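You operate a simulated robot arm through the tools that you are given. There is no shell and no other tool. Be economical: measure what you need, move in short steps, check, and stop when the job is done.

The job below is to be done with a simulated two-armed robot. You get a single attempt, and the scene is never put back.

TASK
Set the screw foot and the red foot to the figure on the job block.
Fine: Hold each foot still while you turn its knob till the pointer stands on that mark. Then stand both in the carry tray. Don't knock the teak seamer's guard. Set down upright: red foot, screw foot.
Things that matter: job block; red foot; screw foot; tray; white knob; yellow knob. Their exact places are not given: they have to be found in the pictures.

The check looks at the end state, three seconds after you hand in, the way a careful person would. Anything else that was tipped, shoved, dropped, spilled or broken makes it a failure.

THE ROBOT
Two 7-joint arms with two-finger parallel grippers on one trunk, on a base that drives. Base frame: it is fixed to the floor where the robot stands at the start and does not move with it; the origin is under the middle of the robot, x ahead of it, y to its left, z up. Readings come in m, rad, newtons and seconds.
The left shoulder is at the start at [0.06, 0.143, 0.958], the right one opposite. With the tool pointing down near the work surface each hand reaches from about 0.3 to 0.74 m from the robot's upright axis, wherever it stands, measured 20 degrees to its own side. Places, roughly: tray [1.1, -0.1, 0.7]; white knob [0.7, -0.1, 0.8]; yellow knob [0.5, -0.2, 0.8]. Payload 1.57 kg a hand.
The TCP of each hand is the grasp point between the finger pads, 0.03 m short of the fingertips. In the tool frame z runs along the fingers and y along their closing line. Largest opening 0.11 m; finger width 0.024, thickness 0.012; the body of the gripper, 0.048 by 0.112 m, starts 0.078 m behind the TCP.
Orientation is told as [roll, pitch, yaw] about the base's x, y, z axes, in that order, counted from this pose: with the fingers straight down and closing along the base's y, the tool's x points along the base's -x, its y along +y and its z along -z.

THE INTERFACE
- The arms move only by the tool move_arm. It takes "left_moves", "right_moves" or both (then of equal length, played together; a hand with none holds still); each is a list of rows, each a list of 6 numbers: the shift along the base's x, y, z in units of 250 mm (1.0 is 250 mm), then the turn, a rotation vector about the base's x, y, z in units of 60 degrees (1.0 is 60 degrees). In form: [[x, y, z, ax, ay, az], ...]. A call has 1 to 10 rows; each row is the pose to reach, as a shift and turn from the pose commanded when the call began. "left_grip" and "right_grip" are, for a hand that has rows, the finger opening in mm, from 0 to 110, set as the call begins (left out, the last holds). A call with a number of a shift or a turn outside -1 to 1 is refused whole. A row lasts 0.2 s, in which the tool goes at most 0.05 m and 0.15 rad; a call with a longer step from one row to the next is refused whole, and so is a gripper value outside its range. Where a pose cannot be reached the arm comes as near as it can. A force on the tool above 40 N (or 10 N above the force at the start of the call, whichever is more), or a blocked arm, ends the call early, and 0.2 s more pass. The fingers move at their own pace (about 0.045 m/s each) and stop on an object; they squeeze with about 36 N. The grip force told is the motor's: it shows also when the fingers shut on nothing. Time passes only in rows, and 0.2 s behind the last, so rows that repeat a pose let the fingers close. The reply holds the time, the measured pose of the TCP, the force on the tool along the base axes, the opening and the grip force, in the units named above and with some noise, with the torque about the TCP (base axes, N m) and any sound that the robot's microphone picked up.
- Cameras (640 x 400 px; columns grow to the right, rows downward): "scene" is now at [0.044, -0.0257, 1.5645]; the picture's right is [-0.31, -0.95, 0.00], its down [-0.73, 0.24, -0.64] and it looks along [0.61, -0.20, -0.77] (base axes); focal length 274 px, centre (320, 200). "left" rides on the left gripper at [0.07, -0.016, -0.141] in its tool frame; the picture's right is [0.23, 0.97, 0.00], its down [-0.86, 0.20, -0.48] and it looks along [-0.47, 0.11, 0.88] (tool axes); focal length 222 px, centre (320, 200). "right" rides on the right gripper at [0.07, 0.016, -0.141] in its tool frame; the picture's right is [-0.23, 0.97, 0.00], its down [-0.85, -0.20, -0.48] and it looks along [-0.47, -0.11, 0.88] (tool axes); focal length 222 px, centre (320, 200).
- get_image(camera): a new picture of that camera. It takes no simulated time.
- move_column(by): slides the trunk up (or, below 0, down) by that many m; the arms and the scene camera ride with it, the base frame stays. It gives what a move gives, with no picture.
- drive_base(legs): drives the robot by 1 to 6 legs, each [ahead, left, turn to the left] in m, m and rad, along the robot's own axes; the way and the turn of a leg run together, so that a leg with both is an arc; at most 1.5 m and 3.142 rad a leg. The arms and the cameras ride along, it lands a little off, and it stops where it bumps. It gives what a move gives.
- aim_head(pan, tilt): turns the head with the scene camera to pan (to the left, within 1.501 rad either way) and tilt (down, from -0.506 to 1.204), counted from straight ahead of the robot. It gives what a move gives.
- probe_pixels(camera, pixels): for up to 12 pixels [column, row] of the newest picture of that camera ("zoom" is the newest enlarged one), the place [x, y, z] in the base frame of the surface seen there, good to about 0.003 m. It takes no simulated time.
- enlarge(camera, box): a new picture of the part [left, top, right, bottom] of that camera's present view, enlarged. It takes no simulated time.
- finish_job(): hands the job in; it is judged then, once.

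Work in short steps. Measure before you move; look again where a grasp or a placing could have gone wrong, and mend it. You have 80 turns and 62 pictures in all, those below and enlarged ones among them. Open the grippers and draw the arms clear of the work before you hand the job in, unless the task says otherwise; then end with one line.

The tools are called after "Emit:" as name(argument=value, ...) on one line, values as JSON. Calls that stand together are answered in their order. move_arm: Moves the arms, as the interface text tells. Its arguments: {"type":"object","properties":{"left_moves":{"type":"array"},"left_grip":{"type":"number"},"right_moves":{"type":"array"},"right_grip":{"type":"number"}},"required":[]} The other tools are called the same way: move_column (by) slides the trunk up or down; drive_base (legs) drives the base; aim_head (pan, tilt) turns the head that bears the scene camera; get_image (camera) takes a picture; probe_pixels (camera, pixels) gives the place of the surface under pixels of a picture; enlarge (camera, box) takes an enlarged picture of a part of a camera's view; finish_job () hands the job in.

At the start:

```text
time: 0.0
left_tool_pos: [0.5301, 0.0548, 1.1102]
left_orientation: [-0.001, -0.001, -0.001]
left_contact_force: [-0.5, -0.6, -0.2]
left_moment: [-0.03, 0.0, 0.01]
left_width: 0.1099
left_finger_force: 0.1
right_tool_pos: [0.4456, -0.2923, 1.1171]
right_orientation: [-0.003, 0.003, 0.001]
right_contact_force: [0.3, 0.4, 0.5]
right_moment: [-0.02, -0.01, 0.01]
right_width: 0.1102
right_finger_force: 0.2
trunk travel left (down, up): [-0.557, 0.033]
robot x, y, heading: [0.0006, 0.0023, 0.001]
head pan, tilt: [-0.319, 0.878]
```

scene: 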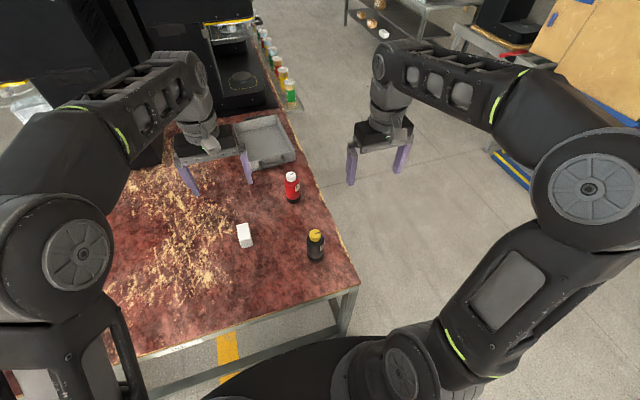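
right: 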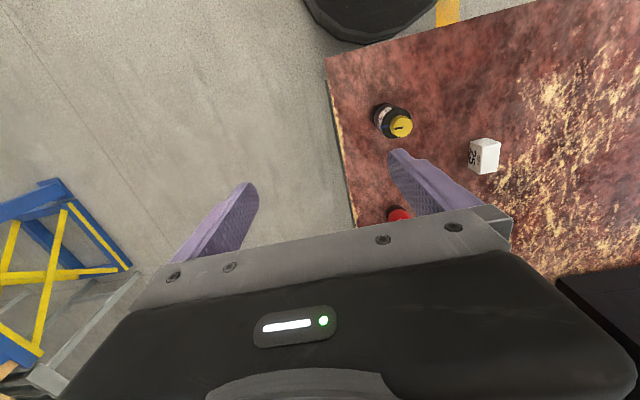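
left: 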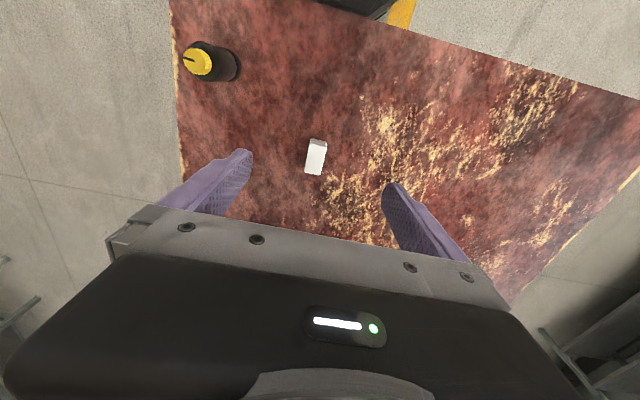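

The right picture shows the block at (484,155) with a figure and the yellow knob at (400,125). I enlarge both and probe positions.

Emit:
enlarge(camera="right", box=[350, 80, 530, 192])

Emit:
enlarge(camera="scene", box=[200, 110, 360, 280])

Emit:
probe_pixels(camera="scene", pixels=[[315, 235], [316, 250], [291, 177], [292, 190], [244, 228], [245, 243], [262, 150], [285, 155], [240, 120], [278, 117], [250, 165], [359, 284]])

```text
3.56 times, centred on (440, 136) of right
```

zoom: 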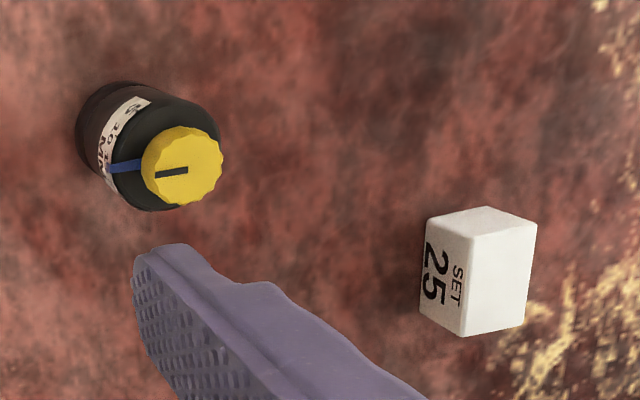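

```text
2.35 times, centred on (280, 195) of scene
```

zoom: 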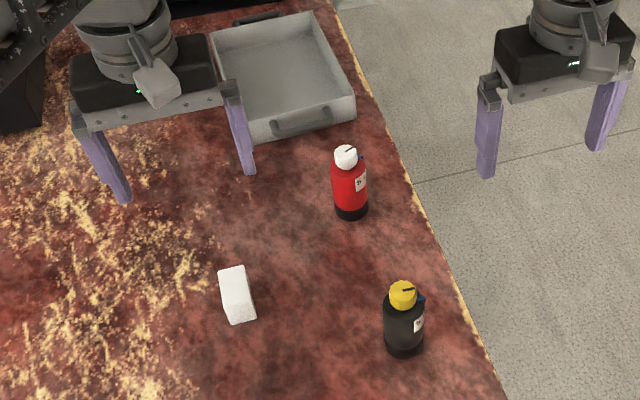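

```text
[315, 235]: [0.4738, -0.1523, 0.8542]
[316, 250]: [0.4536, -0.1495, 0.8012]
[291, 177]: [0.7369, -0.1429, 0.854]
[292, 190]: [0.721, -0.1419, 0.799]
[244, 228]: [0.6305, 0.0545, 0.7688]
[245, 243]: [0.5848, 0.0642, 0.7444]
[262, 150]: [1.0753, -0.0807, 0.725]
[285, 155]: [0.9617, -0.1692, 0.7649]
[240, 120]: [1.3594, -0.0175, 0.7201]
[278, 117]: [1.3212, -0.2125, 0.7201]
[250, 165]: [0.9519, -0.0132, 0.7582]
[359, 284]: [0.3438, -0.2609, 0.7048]
```

The block says SET 25. The scales face -y, so I want to work from the table's right side; I look that way first and towards the tray.

Emit:
aim_head(pan=-0.6, tilt=0.6)

Emit:
get_image(camera="scene")

```text
time: 0.8
left_tool_pos: [0.5296, 0.0539, 1.1108]
left_orientation: [0.001, -0.001, 0.0]
left_contact_force: [-0.5, -0.3, -0.1]
left_moment: [0.0, 0.01, 0.01]
left_width: 0.1099
left_finger_force: 0.0
right_tool_pos: [0.4447, -0.2908, 1.1172]
right_orientation: [-0.002, 0.002, -0.001]
right_contact_force: [-0.3, -0.5, 0.1]
right_moment: [0.0, -0.02, 0.0]
right_width: 0.1099
right_finger_force: 0.0
trunk travel left (down, up): [-0.557, 0.033]
robot x, y, heading: [-0.0001, 0.0015, 0.003]
head pan, tilt: [-0.6, 0.6]
```

```text
56 pictures are left
```

scene: 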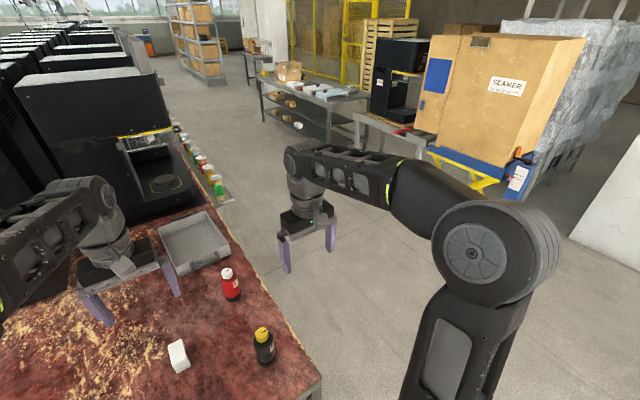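

The aisle to the right of the table is clear; the seamer stands behind the tray at (150,170). I probe edges and obstacles.

Emit:
probe_pixels(camera="scene", pixels=[[320, 378], [212, 183], [160, 212], [231, 262], [178, 272], [207, 212], [145, 133], [155, 186], [355, 150], [470, 195], [220, 195], [135, 210]])

```text
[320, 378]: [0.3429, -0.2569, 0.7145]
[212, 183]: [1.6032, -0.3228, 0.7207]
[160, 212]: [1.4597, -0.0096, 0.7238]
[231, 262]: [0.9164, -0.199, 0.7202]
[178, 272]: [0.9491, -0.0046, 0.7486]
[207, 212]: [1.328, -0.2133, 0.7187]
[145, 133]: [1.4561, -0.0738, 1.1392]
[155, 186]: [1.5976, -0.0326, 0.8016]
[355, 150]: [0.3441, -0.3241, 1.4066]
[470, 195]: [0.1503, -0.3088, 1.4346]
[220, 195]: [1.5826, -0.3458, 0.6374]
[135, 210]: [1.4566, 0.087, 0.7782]
```

I drive around to the right side of the table, ending at about (0.7, -0.65) facing +y.

Emit:
drive_base(legs=[[0, -0.7, 0], [0.7, 0, 0], [0, 0, 1.571]])

Emit:
aim_head(pan=0, tilt=0.95)

Emit:
get_image(camera="scene")

```text
time: 11.8
left_tool_pos: [0.6519, -0.1579, 1.1107]
left_orientation: [0.0, 0.0, 1.562]
left_contact_force: [-0.2, -0.1, -0.3]
left_moment: [0.01, -0.03, 0.06]
left_width: 0.1101
left_finger_force: 0.2
right_tool_pos: [0.9984, -0.2474, 1.1166]
right_orientation: [-0.003, 0.001, 1.56]
right_contact_force: [-0.3, 0.4, 0.1]
right_moment: [-0.01, 0.0, 0.01]
right_width: 0.1103
right_finger_force: 0.1
trunk travel left (down, up): [-0.557, 0.033]
robot x, y, heading: [0.7004, -0.689, 1.556]
head pan, tilt: [-0.6, 0.6]
```

```text
time: 12.8
left_tool_pos: [0.6522, -0.1573, 1.1106]
left_orientation: [-0.001, 0.0, 1.559]
left_contact_force: [-0.2, 0.7, -0.2]
left_moment: [0.0, 0.0, 0.04]
left_width: 0.11
left_finger_force: 0.0
right_tool_pos: [0.9965, -0.2471, 1.1177]
right_orientation: [-0.002, 0.003, 1.561]
right_contact_force: [0.1, 0.0, -0.9]
right_moment: [-0.04, 0.02, 0.0]
right_width: 0.11
right_finger_force: 0.1
trunk travel left (down, up): [-0.557, 0.033]
robot x, y, heading: [0.7023, -0.6905, 1.558]
head pan, tilt: [0.0, 0.949]
```

```text
55 pictures are left
```

scene: 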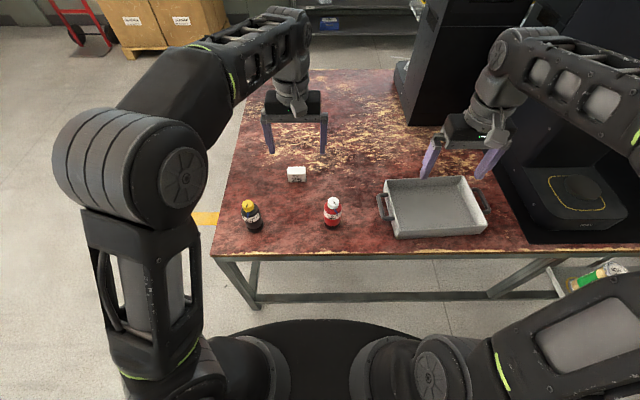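

Now the scales face me. I enlarge both feet and the block.

Emit:
enlarge(camera="scene", box=[225, 190, 273, 238])

Emit:
enlarge(camera="scene", box=[308, 188, 356, 236])

Emit:
probe_pixels(camera="scene", pixels=[[248, 205], [252, 217], [254, 231], [333, 202], [331, 212], [332, 226], [392, 234], [487, 225], [475, 178], [386, 182], [430, 215], [404, 222]])

```text
8.33 times, centred on (249, 214) of scene
```

zoom: 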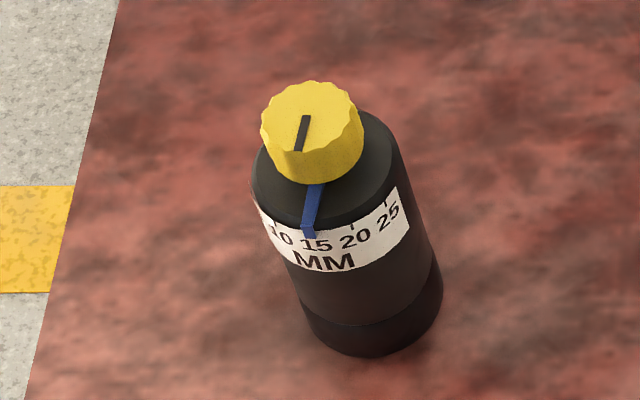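

```text
8.33 times, centred on (332, 212) of scene
```

zoom: 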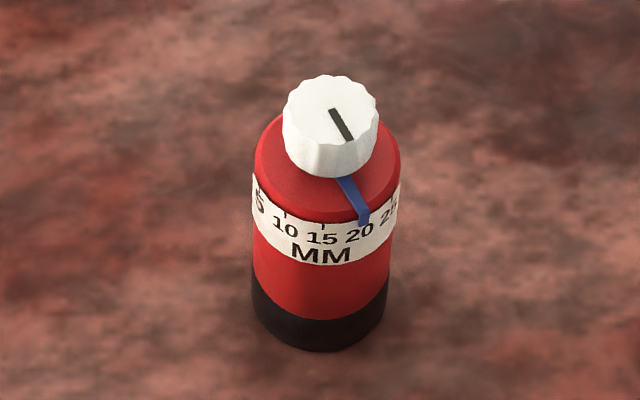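

```text
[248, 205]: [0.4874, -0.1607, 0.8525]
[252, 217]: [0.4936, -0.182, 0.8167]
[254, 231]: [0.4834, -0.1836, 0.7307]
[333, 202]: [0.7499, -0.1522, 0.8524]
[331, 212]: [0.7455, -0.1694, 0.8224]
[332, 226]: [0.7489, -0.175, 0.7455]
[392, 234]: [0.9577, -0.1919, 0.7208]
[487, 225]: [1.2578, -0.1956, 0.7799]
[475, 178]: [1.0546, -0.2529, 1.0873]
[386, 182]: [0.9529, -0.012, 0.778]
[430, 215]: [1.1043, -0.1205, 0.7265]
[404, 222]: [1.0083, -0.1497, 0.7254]
```

Probe red's scale marks and shape in the zoom picture.

Emit:
probe_pixels(camera="zoom", pixels=[[322, 224], [286, 214], [364, 222], [392, 200], [258, 183], [330, 80], [330, 135], [290, 105], [374, 105], [270, 250], [380, 250], [330, 300]])

Emit:
enlarge(camera="scene", box=[236, 196, 266, 226])

```text
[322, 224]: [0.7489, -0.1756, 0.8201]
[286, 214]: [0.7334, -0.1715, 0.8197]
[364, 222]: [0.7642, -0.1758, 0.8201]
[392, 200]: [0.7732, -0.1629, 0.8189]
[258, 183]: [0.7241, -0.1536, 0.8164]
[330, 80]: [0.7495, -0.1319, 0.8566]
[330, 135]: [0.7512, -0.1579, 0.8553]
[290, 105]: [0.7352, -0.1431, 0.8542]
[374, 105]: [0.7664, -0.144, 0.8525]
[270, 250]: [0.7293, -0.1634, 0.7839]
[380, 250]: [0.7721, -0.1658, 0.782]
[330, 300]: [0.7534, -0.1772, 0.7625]
```

```text
13.33 times, centred on (251, 211) of scene
```

zoom: 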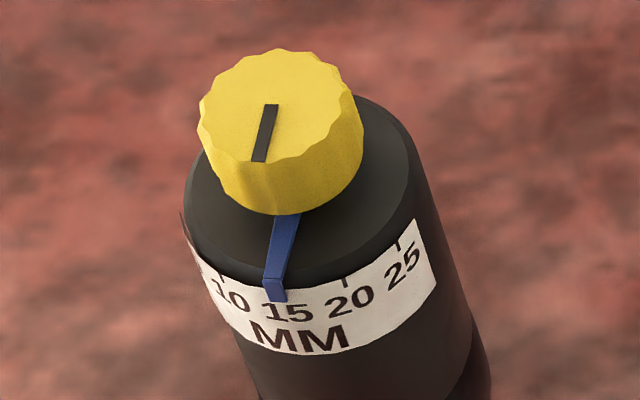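

Probe black's scale.

Emit:
probe_pixels(camera="zoom", pixels=[[345, 285], [400, 245], [224, 278], [276, 296], [280, 55], [260, 190], [203, 110], [355, 110], [272, 235], [300, 385], [268, 130], [187, 215]])

```text
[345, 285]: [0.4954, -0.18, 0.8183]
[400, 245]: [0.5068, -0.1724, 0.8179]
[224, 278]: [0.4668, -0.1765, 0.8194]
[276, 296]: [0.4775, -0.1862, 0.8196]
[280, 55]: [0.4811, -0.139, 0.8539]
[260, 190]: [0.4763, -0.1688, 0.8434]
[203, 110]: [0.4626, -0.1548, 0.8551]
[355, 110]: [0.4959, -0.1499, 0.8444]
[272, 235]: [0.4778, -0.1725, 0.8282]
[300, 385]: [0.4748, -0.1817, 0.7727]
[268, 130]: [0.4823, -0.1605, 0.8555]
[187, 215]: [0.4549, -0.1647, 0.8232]
```

Plan: left hand holds the body from the -x side tilted 45°, below the scale; right hand turns the knob from above; the left then carries it. Red: centre (0.750,-0.149), knob z 0.832–0.857, 25 mark about 31° counter-clockwise of the pointer. First I yaw the left hand.

Emit:
move_arm(left_moves=[[-0.04, 0, -0.03, 0, 0, -0.125], [-0.08, 0, -0.06, 0, 0, -0.25], [-0.12, 0, -0.09, 0, 0, -0.375], [-0.16, 0, -0.12, 0, 0, -0.5], [-0.2, 0, -0.15, 0, 0, -0.625], [-0.24, 0, -0.18, 0, 0, -0.75], [-0.28, 0, -0.21, 0, 0, -0.875], [-0.3, 0, -0.24, 0, 0, -1.0]], left_grip=110)

```text
time: 14.6
left_tool_pos: [0.5774, -0.1577, 1.0516]
left_orientation: [0.0, 0.001, 0.51]
left_contact_force: [0.1, -0.2, 0.0]
left_moment: [-0.04, 0.0, 0.02]
left_width: 0.11
left_finger_force: 0.0
right_tool_pos: [0.9979, -0.2455, 1.1175]
right_orientation: [-0.003, 0.002, 1.561]
right_contact_force: [-0.4, -0.4, -0.1]
right_moment: [-0.02, 0.0, 0.0]
right_width: 0.11
right_finger_force: 0.1
trunk travel left (down, up): [-0.557, 0.033]
robot x, y, heading: [0.7005, -0.6896, 1.563]
head pan, tilt: [0.0, 0.949]
```

Next the remaining yaw plus a 45° pitch, to about (0.60,-0.149,0.95).

Emit:
move_arm(left_moves=[[0.013, 0.005, -0.058, 0.0273, -0.1048, -0.066], [0.026, 0.01, -0.116, 0.0546, -0.2096, -0.132], [0.039, 0.015, -0.174, 0.0819, -0.3144, -0.198], [0.052, 0.02, -0.232, 0.1091, -0.4192, -0.2638], [0.065, 0.025, -0.29, 0.1364, -0.524, -0.33], [0.078, 0.03, -0.348, 0.1637, -0.6288, -0.396], [0.09, 0.035, -0.406, 0.191, -0.7336, -0.4617]])

Emit:
get_image(camera="scene")

```text
time: 16.2
left_tool_pos: [0.5989, -0.1488, 0.95]
left_orientation: [-0.003, -0.788, 0.003]
left_contact_force: [0.9, -0.3, -0.1]
left_moment: [-0.03, 0.0, 0.02]
left_width: 0.1099
left_finger_force: 0.1
right_tool_pos: [0.9971, -0.2456, 1.1156]
right_orientation: [-0.002, 0.004, 1.56]
right_contact_force: [-0.4, 0.1, -0.1]
right_moment: [0.02, -0.05, -0.02]
right_width: 0.1103
right_finger_force: 0.1
trunk travel left (down, up): [-0.557, 0.033]
robot x, y, heading: [0.7005, -0.6865, 1.561]
head pan, tilt: [0.0, 0.949]
```

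```text
51 pictures are left
```

scene: 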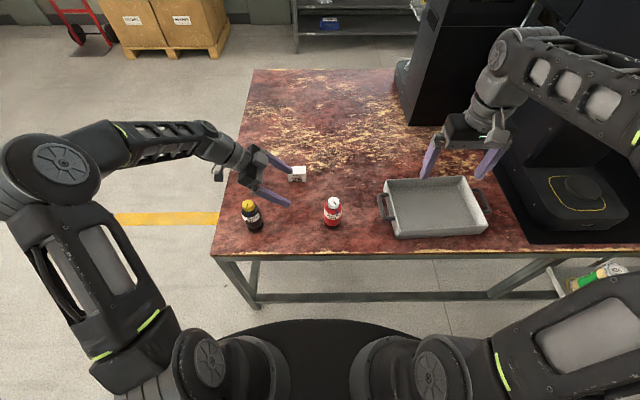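

Pose good. I advance along the finger line onto the red body, TCP to (0.75,-0.149,0.772).

Emit:
move_arm(left_moves=[[0.088, 0, -0.124, 0, 0, 0], [0.176, 0, -0.248, 0, 0, 0], [0.264, 0, -0.372, 0, 0, 0], [0.35, 0, -0.458, 0, 0, 0], [0.435, 0, -0.543, 0, 0, 0], [0.52, 0, -0.628, 0, 0, 0], [0.604, 0, -0.712, 0, 0, 0], [0.604, 0, -0.712, 0, 0, 0]])

Emit:
enlarge(camera="scene", box=[260, 140, 400, 240])

```text
time: 18.0
left_tool_pos: [0.7497, -0.15, 0.7728]
left_orientation: [-0.004, -0.786, 0.002]
left_contact_force: [0.2, -0.4, -0.2]
left_moment: [0.0, 0.01, 0.01]
left_width: 0.11
left_finger_force: 0.0
right_tool_pos: [0.9979, -0.2461, 1.1168]
right_orientation: [-0.001, 0.002, 1.559]
right_contact_force: [-0.9, 0.4, 0.1]
right_moment: [-0.01, 0.0, -0.01]
right_width: 0.1101
right_finger_force: 0.2
trunk travel left (down, up): [-0.557, 0.033]
robot x, y, heading: [0.7019, -0.6865, 1.563]
head pan, tilt: [0.0, 0.949]
```

```text
4.00 times, centred on (330, 190) of scene
```

zoom: 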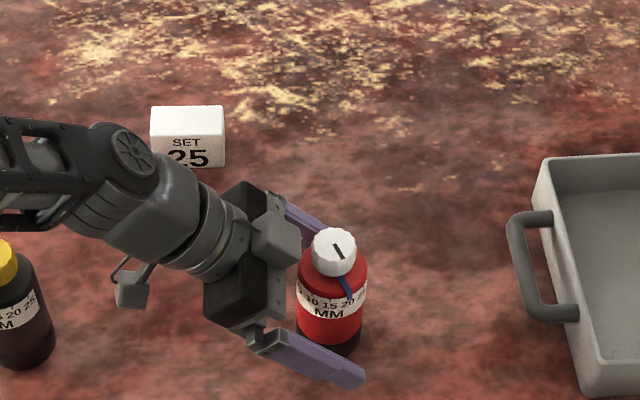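

Fingers straddle the red body. I close the left hand and meanwhile move the right hand towards above the knob.

Emit:
move_arm(left_moves=[[0, 0, 0, 0, 0, 0], [0, 0, 0, 0, 0, 0], [0, 0, 0, 0, 0, 0], [0, 0, 0, 0, 0, 0], [0, 0, 0, 0, 0, 0], [0, 0, 0, 0, 0, 0]], left_grip=30)

Emit:
enlarge(camera="scene", box=[300, 180, 360, 230])

```text
time: 19.4
left_tool_pos: [0.7489, -0.1493, 0.7728]
left_orientation: [-0.003, -0.785, 0.005]
left_contact_force: [0.7, -0.1, -0.1]
left_moment: [0.06, 0.01, 0.02]
left_width: 0.0574
left_finger_force: 36.5
right_tool_pos: [0.9972, -0.2454, 1.1169]
right_orientation: [0.0, 0.001, 1.56]
right_contact_force: [0.0, 0.6, 0.1]
right_moment: [-0.03, -0.04, -0.03]
right_width: 0.1099
right_finger_force: 0.0
trunk travel left (down, up): [-0.557, 0.033]
robot x, y, heading: [0.7018, -0.6877, 1.561]
head pan, tilt: [0.0, 0.949]
```

```text
8.00 times, centred on (330, 205) of scene
```

zoom: 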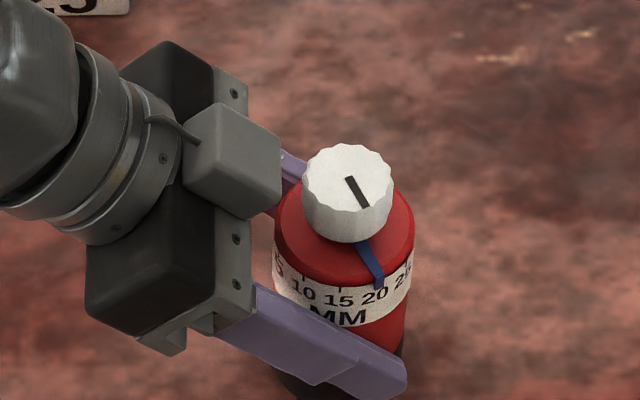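

Body held (57 mm). Probe knob, pointer tip, 25 mark and the box on the left gripper for clearance.

Emit:
probe_pixels(camera="zoom", pixels=[[347, 150], [347, 205], [308, 178], [389, 178], [380, 282], [409, 265], [340, 290], [265, 130], [270, 190], [220, 110], [365, 243], [303, 275]])

```text
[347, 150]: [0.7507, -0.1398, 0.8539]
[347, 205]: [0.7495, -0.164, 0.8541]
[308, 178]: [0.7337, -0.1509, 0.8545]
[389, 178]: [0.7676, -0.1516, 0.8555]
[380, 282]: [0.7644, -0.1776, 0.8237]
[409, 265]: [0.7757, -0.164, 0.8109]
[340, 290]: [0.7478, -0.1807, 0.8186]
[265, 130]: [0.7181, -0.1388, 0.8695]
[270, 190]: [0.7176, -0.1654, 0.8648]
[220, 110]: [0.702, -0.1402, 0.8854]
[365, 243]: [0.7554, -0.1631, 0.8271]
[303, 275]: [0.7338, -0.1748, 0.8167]
```

Knob centre (0.7505,-0.1515). The right hand goes above it, yawed +60° (finger line at about 59°, clear of the left gripper's box), opening 60 mm.

Emit:
move_arm(right_moves=[[-0.124, 0.047, -0.068, 0, 0, 0.125], [-0.248, 0.094, -0.137, 0, 0, 0.25], [-0.371, 0.142, -0.205, 0, 0, 0.375], [-0.495, 0.189, -0.274, 0, 0, 0.5], [-0.619, 0.236, -0.342, 0, 0, 0.625], [-0.743, 0.283, -0.411, 0, 0, 0.75], [-0.866, 0.331, -0.48, 0, 0, 0.875], [-0.988, 0.378, -0.548, 0, 0, 1.0], [-0.988, 0.378, -0.548, 0, 0, 1.0]], right_grip=60)

Emit:
enlarge(camera="scene", box=[250, 120, 410, 240])

```text
time: 21.4
left_tool_pos: [0.7512, -0.1485, 0.7732]
left_orientation: [-0.003, -0.785, 0.008]
left_contact_force: [1.0, -1.0, 0.3]
left_moment: [0.04, -0.01, -0.02]
left_width: 0.0569
left_finger_force: 35.9
right_tool_pos: [0.7527, -0.1505, 0.9806]
right_orientation: [-0.002, 0.001, 2.609]
right_contact_force: [-0.4, 0.5, 0.8]
right_moment: [0.0, -0.01, -0.03]
right_width: 0.0601
right_finger_force: 0.0
trunk travel left (down, up): [-0.557, 0.033]
robot x, y, heading: [0.7037, -0.6892, 1.56]
head pan, tilt: [0.0, 0.949]
```

```text
3.33 times, centred on (330, 180) of scene
```

zoom: 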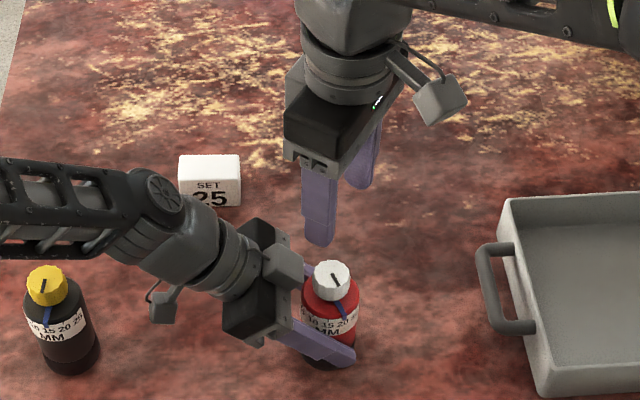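

Clear. I descend so the fingertips reach z≈0.838 beside the knob (TCP 0.868).

Emit:
move_arm(right_moves=[[-0.004, -0.002, -0.15, 0, 0, 0], [-0.008, -0.004, -0.3, 0, 0, 0], [-0.008, -0.004, -0.38, 0, 0, 0], [-0.008, -0.004, -0.45, 0, 0, 0], [-0.008, -0.004, -0.45, 0, 0, 0]])

Emit:
enlarge(camera="scene", box=[290, 165, 370, 235])

```text
time: 22.6
left_tool_pos: [0.7511, -0.1486, 0.7724]
left_orientation: [-0.003, -0.787, 0.005]
left_contact_force: [-0.4, 0.7, 1.0]
left_moment: [0.02, 0.03, 0.04]
left_width: 0.057
left_finger_force: 36.0
right_tool_pos: [0.749, -0.1508, 0.8665]
right_orientation: [-0.002, 0.003, 2.609]
right_contact_force: [-0.7, -0.2, 0.3]
right_moment: [-0.01, -0.02, 0.02]
right_width: 0.06
right_finger_force: 0.1
trunk travel left (down, up): [-0.557, 0.033]
robot x, y, heading: [0.6981, -0.6892, 1.557]
head pan, tilt: [0.0, 0.949]
```

```text
5.71 times, centred on (330, 200) of scene
```

zoom: 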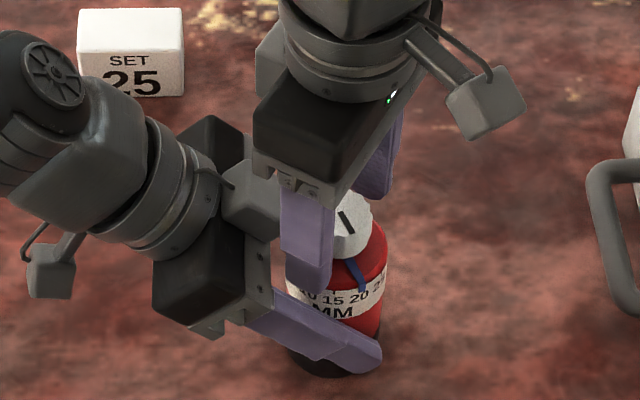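

Fingers straddle the knob without touching. Close the right hand on the knob.

Emit:
move_arm(right_moves=[[0, 0, 0, 0, 0, 0], [0, 0, 0, 0, 0, 0], [0, 0, 0, 0, 0, 0], [0, 0, 0, 0, 0, 0]], right_grip=15)

Emit:
enlarge(camera="scene", box=[310, 190, 358, 228])

```text
time: 23.6
left_tool_pos: [0.7504, -0.1492, 0.7726]
left_orientation: [-0.006, -0.786, 0.006]
left_contact_force: [-8.5, -13.7, 9.5]
left_moment: [0.76, -0.73, -0.02]
left_width: 0.057
left_finger_force: 36.4
right_tool_pos: [0.751, -0.151, 0.8667]
right_orientation: [-0.006, 0.002, 2.607]
right_contact_force: [10.9, 13.6, -6.7]
right_moment: [0.55, -0.07, -0.07]
right_width: 0.0345
right_finger_force: 36.1
trunk travel left (down, up): [-0.557, 0.033]
robot x, y, heading: [0.7003, -0.6859, 1.563]
head pan, tilt: [0.0, 0.949]
```

```text
10.53 times, centred on (334, 209) of scene
```

zoom: 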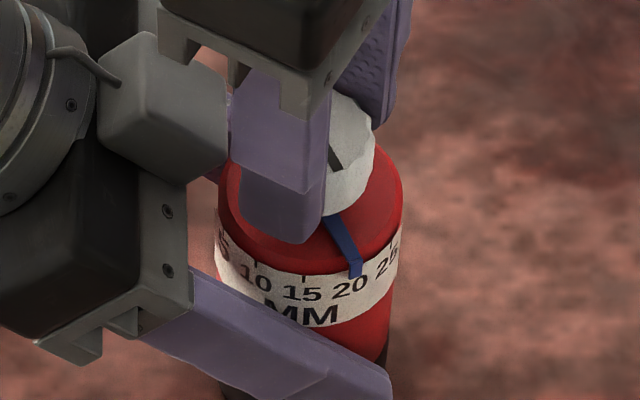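

Knob gripped; pointer still at 20. I relieve the side load by ~1.5 mm and turn +30° counter-clockwise.

Emit:
move_arm(right_moves=[[0.004, 0.005, 0, 0, 0, 0], [0.005, 0.006, 0, 0, 0, 0.1], [0.005, 0.006, 0, 0, 0, 0.2], [0.005, 0.006, 0, 0, 0, 0.3], [0.005, 0.006, 0, 0, 0, 0.4], [0.005, 0.006, 0, 0, 0, 0.5], [0.005, 0.006, 0, 0, 0, 0.5]])

Emit:
enlarge(camera="scene", box=[310, 190, 358, 228])

```text
time: 25.2
left_tool_pos: [0.7507, -0.1498, 0.7719]
left_orientation: [-0.006, -0.785, 0.005]
left_contact_force: [-5.6, -15.5, 7.2]
left_moment: [0.92, -0.28, 0.24]
left_width: 0.0572
left_finger_force: 36.3
right_tool_pos: [0.7507, -0.1505, 0.8663]
right_orientation: [-0.002, 0.0, 3.13]
right_contact_force: [5.8, 15.2, -5.0]
right_moment: [0.4, -0.29, -0.19]
right_width: 0.0349
right_finger_force: 35.6
trunk travel left (down, up): [-0.557, 0.033]
robot x, y, heading: [0.7001, -0.6886, 1.563]
head pan, tilt: [0.0, 0.949]
```

```text
10.53 times, centred on (334, 209) of scene
```

zoom: 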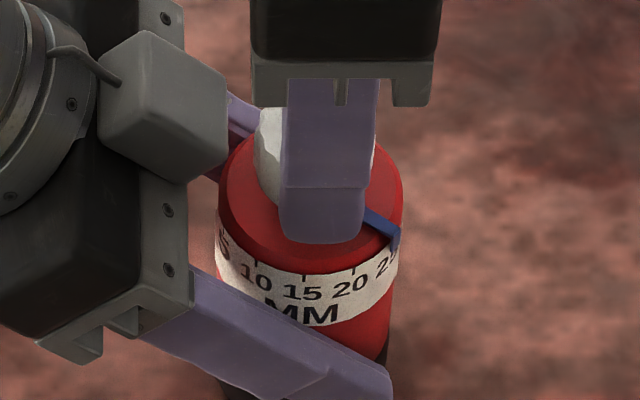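

Pointer has moved to about the 25 mark. I check with a tight enlargement and the right wrist camera, which looks from the +x side.

Emit:
enlarge(camera="scene", box=[330, 203, 346, 215])

Emit:
get_image(camera="right")

```text
16.00 times, centred on (338, 209) of scene
```

zoom: 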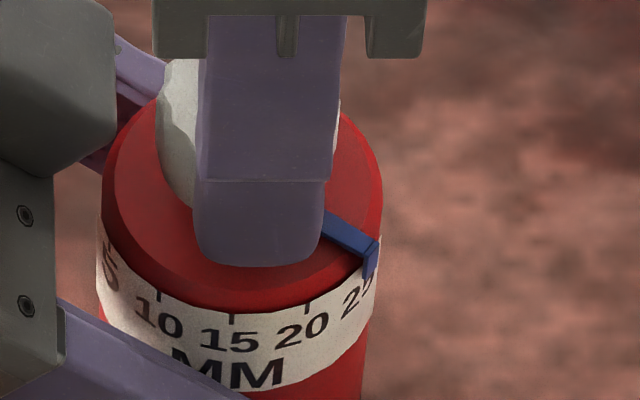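

```text
43 pictures are left
```

right: 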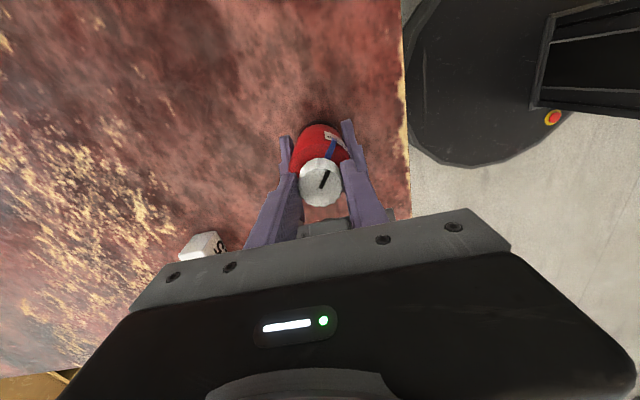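

The right wrist camera sees the pointer well at (333,150); enlarge.

Emit:
enlarge(camera="right", box=[300, 118, 356, 158])

```text
10.00 times, centred on (328, 138) of right
```

zoom: 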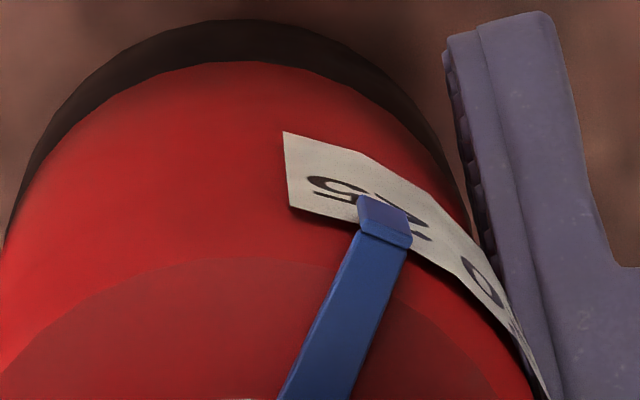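

Pointer looks centred on "25". I quantify: probe the pointer and digits here, then ticks in a scene enlargement.

Emit:
probe_pixels(camera="zoom", pixels=[[383, 212], [385, 230], [362, 280], [320, 360], [312, 183], [430, 235], [286, 170], [340, 198]])

Emit:
enlarge(camera="scene", box=[322, 200, 346, 218])

```text
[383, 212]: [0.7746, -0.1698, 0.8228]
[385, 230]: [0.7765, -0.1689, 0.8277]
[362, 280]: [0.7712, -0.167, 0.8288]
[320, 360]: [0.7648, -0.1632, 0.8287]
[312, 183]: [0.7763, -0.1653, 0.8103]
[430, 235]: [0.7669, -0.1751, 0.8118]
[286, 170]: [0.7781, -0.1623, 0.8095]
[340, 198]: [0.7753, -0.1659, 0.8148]
```

```text
16.00 times, centred on (334, 209) of scene
```

zoom: 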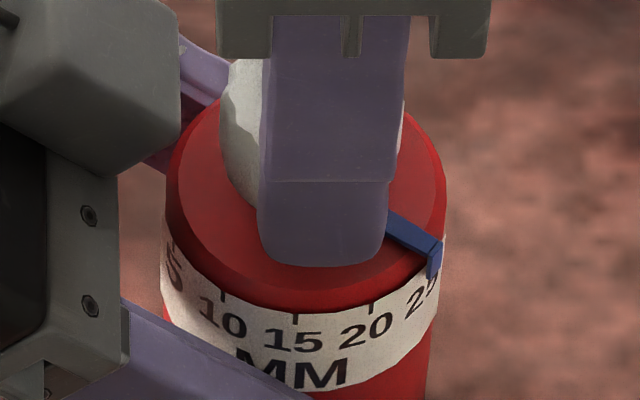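

Pointer tip centre is ~10 px (≈2°) short of the middle of "25". I turn +2° more and re-check.

Emit:
move_arm(right_moves=[[0, 0.004, 0, 0, 0, 0.02], [0, 0.004, 0, 0, 0, 0.036], [0, 0.004, 0, 0, 0, 0.036]])

Emit:
enlarge(camera="right", box=[314, 124, 356, 154])

```text
time: 26.0
left_tool_pos: [0.7495, -0.1494, 0.7728]
left_orientation: [-0.002, -0.785, 0.004]
left_contact_force: [-1.6, -8.6, 3.6]
left_moment: [0.44, -0.13, 0.56]
left_width: 0.0568
left_finger_force: 35.4
right_tool_pos: [0.75, -0.1493, 0.8678]
right_orientation: [-0.002, 0.002, -3.114]
right_contact_force: [1.9, 8.7, -1.1]
right_moment: [0.36, -0.03, -0.54]
right_width: 0.0346
right_finger_force: 35.7
trunk travel left (down, up): [-0.557, 0.033]
robot x, y, heading: [0.7044, -0.6829, 1.561]
head pan, tilt: [0.0, 0.949]
```

```text
13.33 times, centred on (335, 139) of right
```

zoom: 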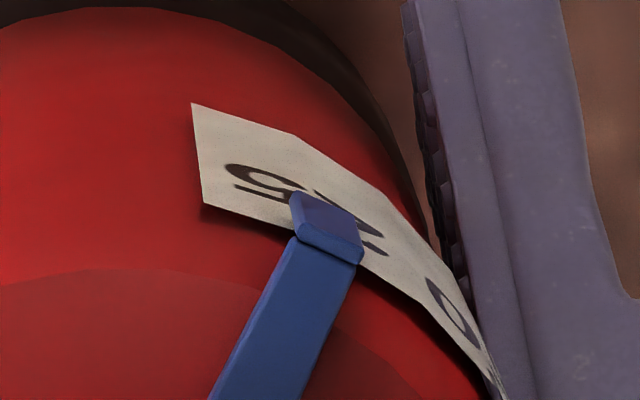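

The tip is now within about a degree of the middle of "25" allowing for parallax. I release the knob, raise the right hand and check.

Emit:
move_arm(right_moves=[[0, 0, 0, 0, 0, 0], [0, 0, 0, 0, 0, 0], [0, 0, 0, 0, 0, 0], [0, 0, 0.15, 0, 0, 0], [0, 0, 0.3, 0, 0, 0], [0, 0, 0.4, 0, 0, 0]], right_grip=60)

Emit:
enlarge(camera="right", box=[300, 90, 380, 150])

Emit:
enlarge(camera="scene", box=[318, 195, 350, 219])

```text
time: 27.4
left_tool_pos: [0.7508, -0.1494, 0.7723]
left_orientation: [-0.004, -0.786, 0.006]
left_contact_force: [-0.6, 0.0, 0.3]
left_moment: [-0.07, 0.03, -0.05]
left_width: 0.0571
left_finger_force: 36.3
right_tool_pos: [0.7513, -0.1497, 0.9665]
right_orientation: [-0.002, 0.0, -3.114]
right_contact_force: [-0.6, -0.2, -0.9]
right_moment: [0.01, 0.04, -0.03]
right_width: 0.06
right_finger_force: 0.0
trunk travel left (down, up): [-0.557, 0.033]
robot x, y, heading: [0.7027, -0.6891, 1.559]
head pan, tilt: [0.0, 0.949]
```

```text
6.67 times, centred on (340, 120) of right
```

zoom: 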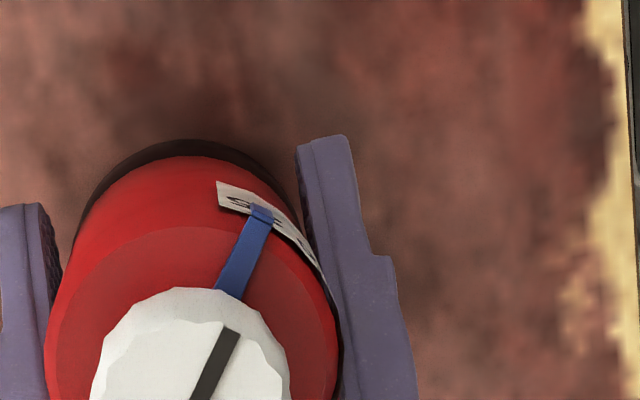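

```text
16.00 times, centred on (334, 207) of scene
```

zoom: 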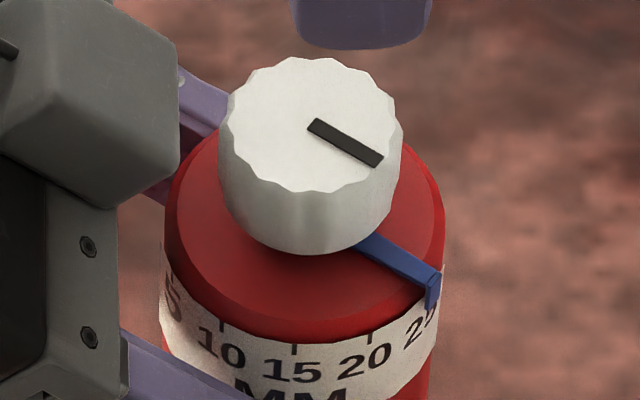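

Released cleanly. I swing the right wrist camera to look squarely at the 25 mark (azimuth ≈ -34°) for an accurate check.

Emit:
move_arm(right_moves=[[0.06, -0.04, 0, 0, 0, -0.115], [0.12, -0.08, 0, 0, 0, -0.23], [0.18, -0.12, 0, 0, 0, -0.345], [0.24, -0.16, -0.1, 0, 0, -0.46], [0.296, -0.2, -0.18, 0, 0, -0.573], [0.296, -0.2, -0.18, 0, 0, -0.573]])

Emit:
get_image(camera="right")

```text
time: 28.8
left_tool_pos: [0.7509, -0.1508, 0.7722]
left_orientation: [-0.003, -0.785, 0.006]
left_contact_force: [-0.6, 0.3, -0.5]
left_moment: [0.0, 0.01, 0.04]
left_width: 0.0572
left_finger_force: 35.9
right_tool_pos: [0.8247, -0.2014, 0.9229]
right_orientation: [-0.001, -0.002, 2.566]
right_contact_force: [-0.4, 0.0, -0.8]
right_moment: [0.01, 0.02, -0.05]
right_width: 0.0598
right_finger_force: 0.0
trunk travel left (down, up): [-0.557, 0.033]
robot x, y, heading: [0.702, -0.6869, 1.561]
head pan, tilt: [0.0, 0.949]
```

```text
37 pictures are left
```

right: 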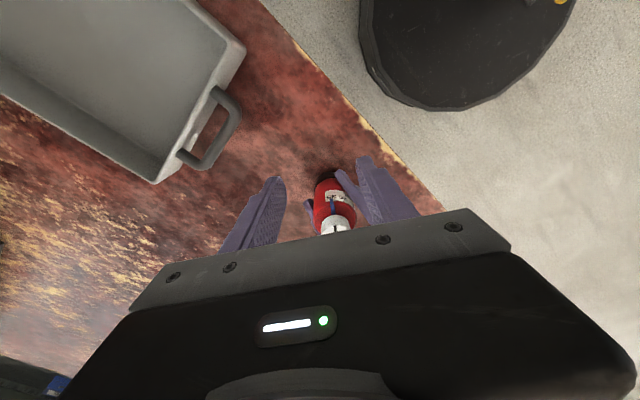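

Emit:
enlarge(camera="right", box=[308, 168, 364, 238])

```text
5.71 times, centred on (336, 203) of right
```

zoom: 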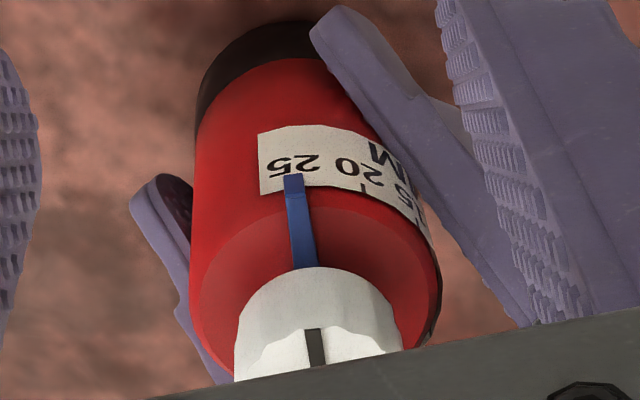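

Pointer tip (292,182) stands on the middle of "25". Now I lift the foot 0.10 m with the left hand and draw the right hand up and back.

Emit:
move_arm(left_moves=[[0, 0, 0.02, 0, 0, 0], [0, 0, 0.06, 0, 0, 0], [0, 0, 0.12, 0, 0, 0], [0, 0, 0.18, 0, 0, 0], [0, 0, 0.24, 0, 0, 0], [0, 0, 0.3, 0, 0, 0], [0, 0, 0.36, 0, 0, 0], [0, 0, 0.4, 0, 0, 0]], right_moves=[[0.02, -0.02, 0.1, 0, 0, -0.12], [0.05, -0.05, 0.2, 0, 0, -0.24], [0.1, -0.12, 0.32, 0, 0, -0.36], [0.16, -0.2, 0.42, 0, 0, -0.48], [0.22, -0.28, 0.52, 0, 0, -0.6], [0.28, -0.36, 0.6, 0, 0, -0.72], [0.35, -0.44, 0.66, 0, 0, -0.84], [0.42, -0.52, 0.72, 0, 0, -0.96]])

Emit:
get_image(camera="scene")

```text
time: 30.6
left_tool_pos: [0.7504, -0.1493, 0.8713]
left_orientation: [-0.002, -0.785, 0.005]
left_contact_force: [0.3, -0.3, -1.2]
left_moment: [0.0, 0.04, 0.01]
left_width: 0.0567
left_finger_force: 36.0
right_tool_pos: [0.9287, -0.333, 1.1021]
right_orientation: [-0.001, 0.003, 1.563]
right_contact_force: [0.3, 0.3, -0.4]
right_moment: [0.03, 0.01, 0.01]
right_width: 0.0602
right_finger_force: 0.1
trunk travel left (down, up): [-0.557, 0.033]
robot x, y, heading: [0.6978, -0.6887, 1.561]
head pan, tilt: [0.0, 0.949]
```

```text
35 pictures are left
```

scene: 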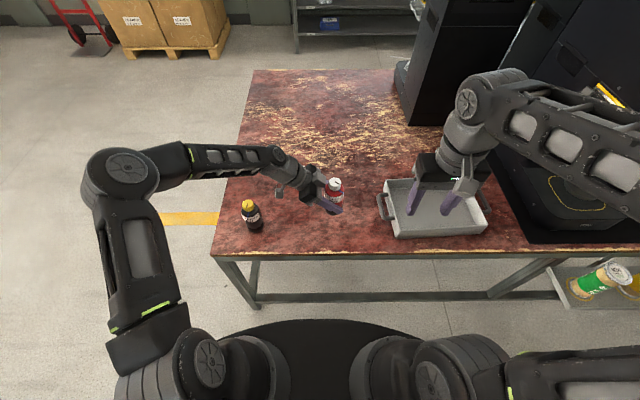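

Check the seamer's guard (yellow at 605,97) against the right arm's extents before driving.

Emit:
probe_pixels(camera="scene", pixels=[[608, 97], [560, 50], [445, 50], [600, 130], [635, 200], [625, 115], [500, 75], [600, 235], [500, 190], [590, 268], [560, 185], [635, 60]])

```text
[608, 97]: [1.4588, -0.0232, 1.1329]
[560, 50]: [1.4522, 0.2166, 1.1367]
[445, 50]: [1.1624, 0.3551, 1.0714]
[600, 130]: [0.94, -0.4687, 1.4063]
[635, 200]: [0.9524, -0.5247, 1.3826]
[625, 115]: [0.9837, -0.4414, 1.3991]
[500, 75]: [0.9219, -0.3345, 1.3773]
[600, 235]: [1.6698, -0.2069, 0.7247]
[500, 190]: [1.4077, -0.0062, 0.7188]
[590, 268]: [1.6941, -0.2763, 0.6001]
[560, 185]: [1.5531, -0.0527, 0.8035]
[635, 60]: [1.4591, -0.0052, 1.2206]
```

The guard is at x≈1.456, y>-0.1; far from the arms after a 0.25 m shift. I drive 0.25 m to the robot's right.

Emit:
drive_base(legs=[[0, -0.25, 0]])

Emit:
get_image(camera="scene")

```text
time: 32.4
left_tool_pos: [1.0032, -0.1507, 0.8703]
left_orientation: [-0.003, -0.786, 0.007]
left_contact_force: [-0.3, 0.7, -0.8]
left_moment: [0.01, 0.03, 0.0]
left_width: 0.0566
left_finger_force: 36.1
right_tool_pos: [1.1822, -0.3321, 1.1008]
right_orientation: [-0.001, 0.001, 1.566]
right_contact_force: [-0.1, 0.2, 0.1]
right_moment: [-0.03, 0.04, 0.01]
right_width: 0.0601
right_finger_force: 0.1
trunk travel left (down, up): [-0.557, 0.033]
robot x, y, heading: [0.9555, -0.692, 1.565]
head pan, tilt: [0.0, 0.949]
```

```text
34 pictures are left
```

scene: 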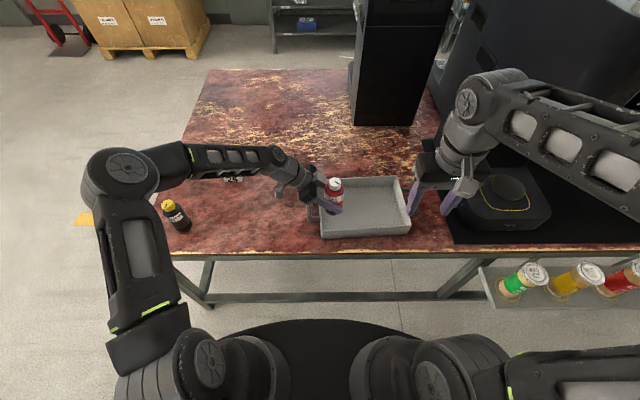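

Probe the tray rim and floor.

Emit:
probe_pixels(camera="scene", pixels=[[324, 228], [409, 222], [397, 178], [352, 179], [375, 205], [395, 200], [385, 222], [396, 215], [340, 226], [375, 229]])

```text
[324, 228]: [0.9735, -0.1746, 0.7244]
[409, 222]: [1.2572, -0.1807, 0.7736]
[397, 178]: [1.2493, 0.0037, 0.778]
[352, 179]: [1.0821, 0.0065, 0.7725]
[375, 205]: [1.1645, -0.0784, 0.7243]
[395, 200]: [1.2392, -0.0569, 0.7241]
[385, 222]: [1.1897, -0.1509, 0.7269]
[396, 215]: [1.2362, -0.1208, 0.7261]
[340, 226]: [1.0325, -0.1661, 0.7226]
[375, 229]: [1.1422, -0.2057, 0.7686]
```

Tray interior is x 0.965–1.24, y -0.195–0, floor 0.7245. I carry red to (1.16,-0.10) at height and look before lowering.

Emit:
move_arm(left_moves=[[0.1, 0.03, 0.0, 0, 0, 0], [0.24, 0.08, 0, 0, 0, 0], [0.38, 0.12, 0, 0, 0, 0], [0.52, 0.17, 0, 0, 0, 0], [0.628, 0.2, 0, 0, 0, 0], [0.628, 0.2, -0.12, 0, 0, 0], [0.628, 0.2, -0.24, 0, 0, 0], [0.628, 0.2, -0.3, 0, 0, 0], [0.628, 0.2, -0.3, 0, 0, 0]])

Emit:
enlarge(camera="scene", box=[290, 140, 450, 260])

```text
time: 34.4
left_tool_pos: [1.1592, -0.1, 0.7941]
left_orientation: [-0.004, -0.785, 0.007]
left_contact_force: [-0.2, -0.5, -1.0]
left_moment: [-0.01, -0.02, 0.02]
left_width: 0.0571
left_finger_force: 36.0
right_tool_pos: [1.1816, -0.3331, 1.1021]
right_orientation: [-0.002, 0.003, 1.566]
right_contact_force: [-0.3, -0.3, -0.4]
right_moment: [-0.01, 0.02, -0.02]
right_width: 0.0599
right_finger_force: 0.0
trunk travel left (down, up): [-0.557, 0.033]
robot x, y, heading: [0.9531, -0.6911, 1.562]
head pan, tilt: [0.0, 0.949]
```

```text
3.33 times, centred on (370, 200) of scene
```

zoom: 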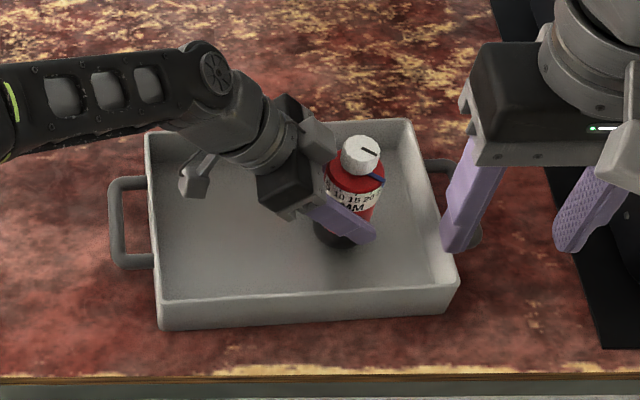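

Well inside the tray. Lower the last 16 mm watching the force.

Emit:
move_arm(left_moves=[[0, 0, -0.03, 0, 0, 0], [0, 0, -0.05, 0, 0, 0], [0, 0, -0.065, 0, 0, 0], [0, 0, -0.065, 0, 0, 0]])

```text
time: 35.4
left_tool_pos: [1.1593, -0.0999, 0.7788]
left_orientation: [-0.003, -0.786, 0.007]
left_contact_force: [-0.6, -0.9, -1.9]
left_moment: [0.0, 0.0, 0.02]
left_width: 0.0568
left_finger_force: 36.2
right_tool_pos: [1.1811, -0.3326, 1.102]
right_orientation: [-0.003, 0.002, 1.566]
right_contact_force: [-0.1, -0.3, 0.0]
right_moment: [-0.03, 0.01, 0.01]
right_width: 0.06
right_finger_force: 0.0
trunk travel left (down, up): [-0.557, 0.033]
robot x, y, heading: [0.9569, -0.6897, 1.561]
head pan, tilt: [0.0, 0.949]
```

No contact yet; a few mm more.

Emit:
move_arm(left_moves=[[0, 0, -0.004, 0, 0, 0], [0, 0, -0.008, 0, 0, 0], [0, 0, -0.012, 0, 0, 0], [0, 0, -0.012, 0, 0, 0]])

```text
time: 36.4
left_tool_pos: [1.1596, -0.0997, 0.7783]
left_orientation: [-0.001, -0.787, 0.006]
left_contact_force: [-1.7, -1.5, 5.6]
left_moment: [-0.01, 0.31, 0.0]
left_width: 0.057
left_finger_force: 36.1
right_tool_pos: [1.1813, -0.3347, 1.1023]
right_orientation: [-0.002, 0.0, 1.565]
right_contact_force: [-0.4, 0.1, 0.2]
right_moment: [0.01, -0.01, 0.0]
right_width: 0.06
right_finger_force: 0.1
trunk travel left (down, up): [-0.557, 0.033]
robot x, y, heading: [0.9563, -0.6887, 1.566]
head pan, tilt: [0.0, 0.949]
```

Contact (≈6 N). Open, then withdraw back along the finger line.

Emit:
move_arm(left_moves=[[0, 0, 0, 0, 0, 0], [0, 0, 0, 0, 0, 0], [0, 0, 0, 0, 0, 0], [0, 0, 0, 0, 0, 0], [-0.1, 0, 0.1, 0, 0, 0], [-0.22, 0, 0.22, 0, 0, 0], [-0.34, 0, 0.34, 0, 0, 0], [-0.46, 0, 0.46, 0, 0, 0], [-0.58, 0, 0.58, 0, 0, 0], [-0.68, 0, 0.68, 0, 0, 0]], left_grip=110)

Emit:
enlarge(camera="scene", box=[310, 150, 430, 240])

```text
time: 38.6
left_tool_pos: [0.9906, -0.0998, 0.9458]
left_orientation: [-0.004, -0.787, 0.006]
left_contact_force: [0.2, 0.2, 1.0]
left_moment: [0.0, 0.02, 0.02]
left_width: 0.1097
left_finger_force: 0.1
right_tool_pos: [1.1804, -0.3323, 1.1018]
right_orientation: [-0.002, 0.001, 1.565]
right_contact_force: [-0.1, -0.3, 0.6]
right_moment: [0.01, -0.03, 0.0]
right_width: 0.06
right_finger_force: 0.1
trunk travel left (down, up): [-0.557, 0.033]
robot x, y, heading: [0.9537, -0.6928, 1.562]
head pan, tilt: [0.0, 0.949]
```

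```text
4.44 times, centred on (370, 195) of scene
```

zoom: 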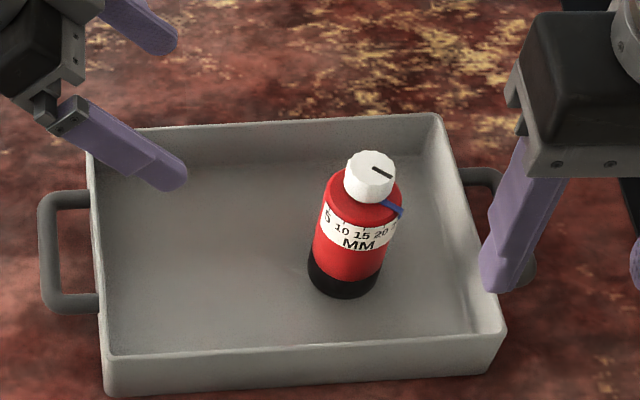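

Red stands upright in the tray. I drive 0.52 m back to the left for the black foot.

Emit:
drive_base(legs=[[0, 0.52, 0]])

Emit:
enlarge(camera="scene", box=[270, 150, 390, 240])

```text
time: 41.6
left_tool_pos: [0.4678, -0.0972, 0.9448]
left_orientation: [-0.004, -0.785, 0.02]
left_contact_force: [-0.5, -0.3, 0.6]
left_moment: [0.0, -0.04, 0.0]
left_width: 0.11
left_finger_force: 0.1
right_tool_pos: [0.6609, -0.3287, 1.1022]
right_orientation: [-0.002, 0.002, 1.579]
right_contact_force: [-1.1, -1.2, 0.5]
right_moment: [0.01, -0.02, -0.03]
right_width: 0.06
right_finger_force: 0.2
trunk travel left (down, up): [-0.557, 0.033]
robot x, y, heading: [0.4391, -0.6938, 1.578]
head pan, tilt: [0.0, 0.949]
```

```text
4.44 times, centred on (330, 195) of scene
```

zoom: 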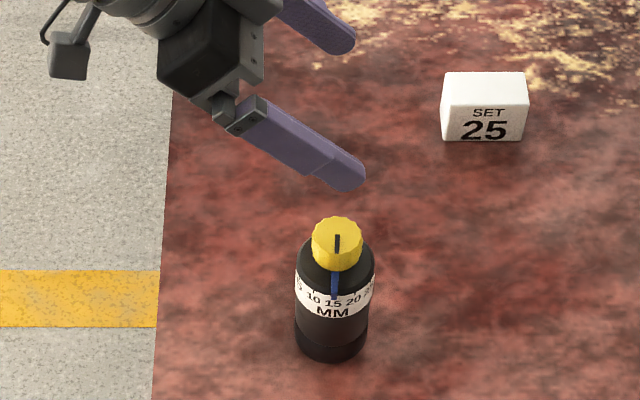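

Emit:
probe_pixels(camera="zoom", pixels=[[336, 222], [336, 258], [315, 240], [359, 240], [300, 262], [373, 262], [334, 325], [296, 325], [366, 325], [333, 298]])

```text
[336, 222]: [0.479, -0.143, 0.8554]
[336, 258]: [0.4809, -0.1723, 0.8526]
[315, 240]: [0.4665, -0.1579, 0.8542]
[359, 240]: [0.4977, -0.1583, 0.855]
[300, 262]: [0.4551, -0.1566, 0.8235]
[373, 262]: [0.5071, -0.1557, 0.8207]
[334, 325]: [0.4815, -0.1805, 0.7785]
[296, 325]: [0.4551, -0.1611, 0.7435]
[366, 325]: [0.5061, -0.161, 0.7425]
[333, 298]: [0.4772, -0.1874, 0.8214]
```

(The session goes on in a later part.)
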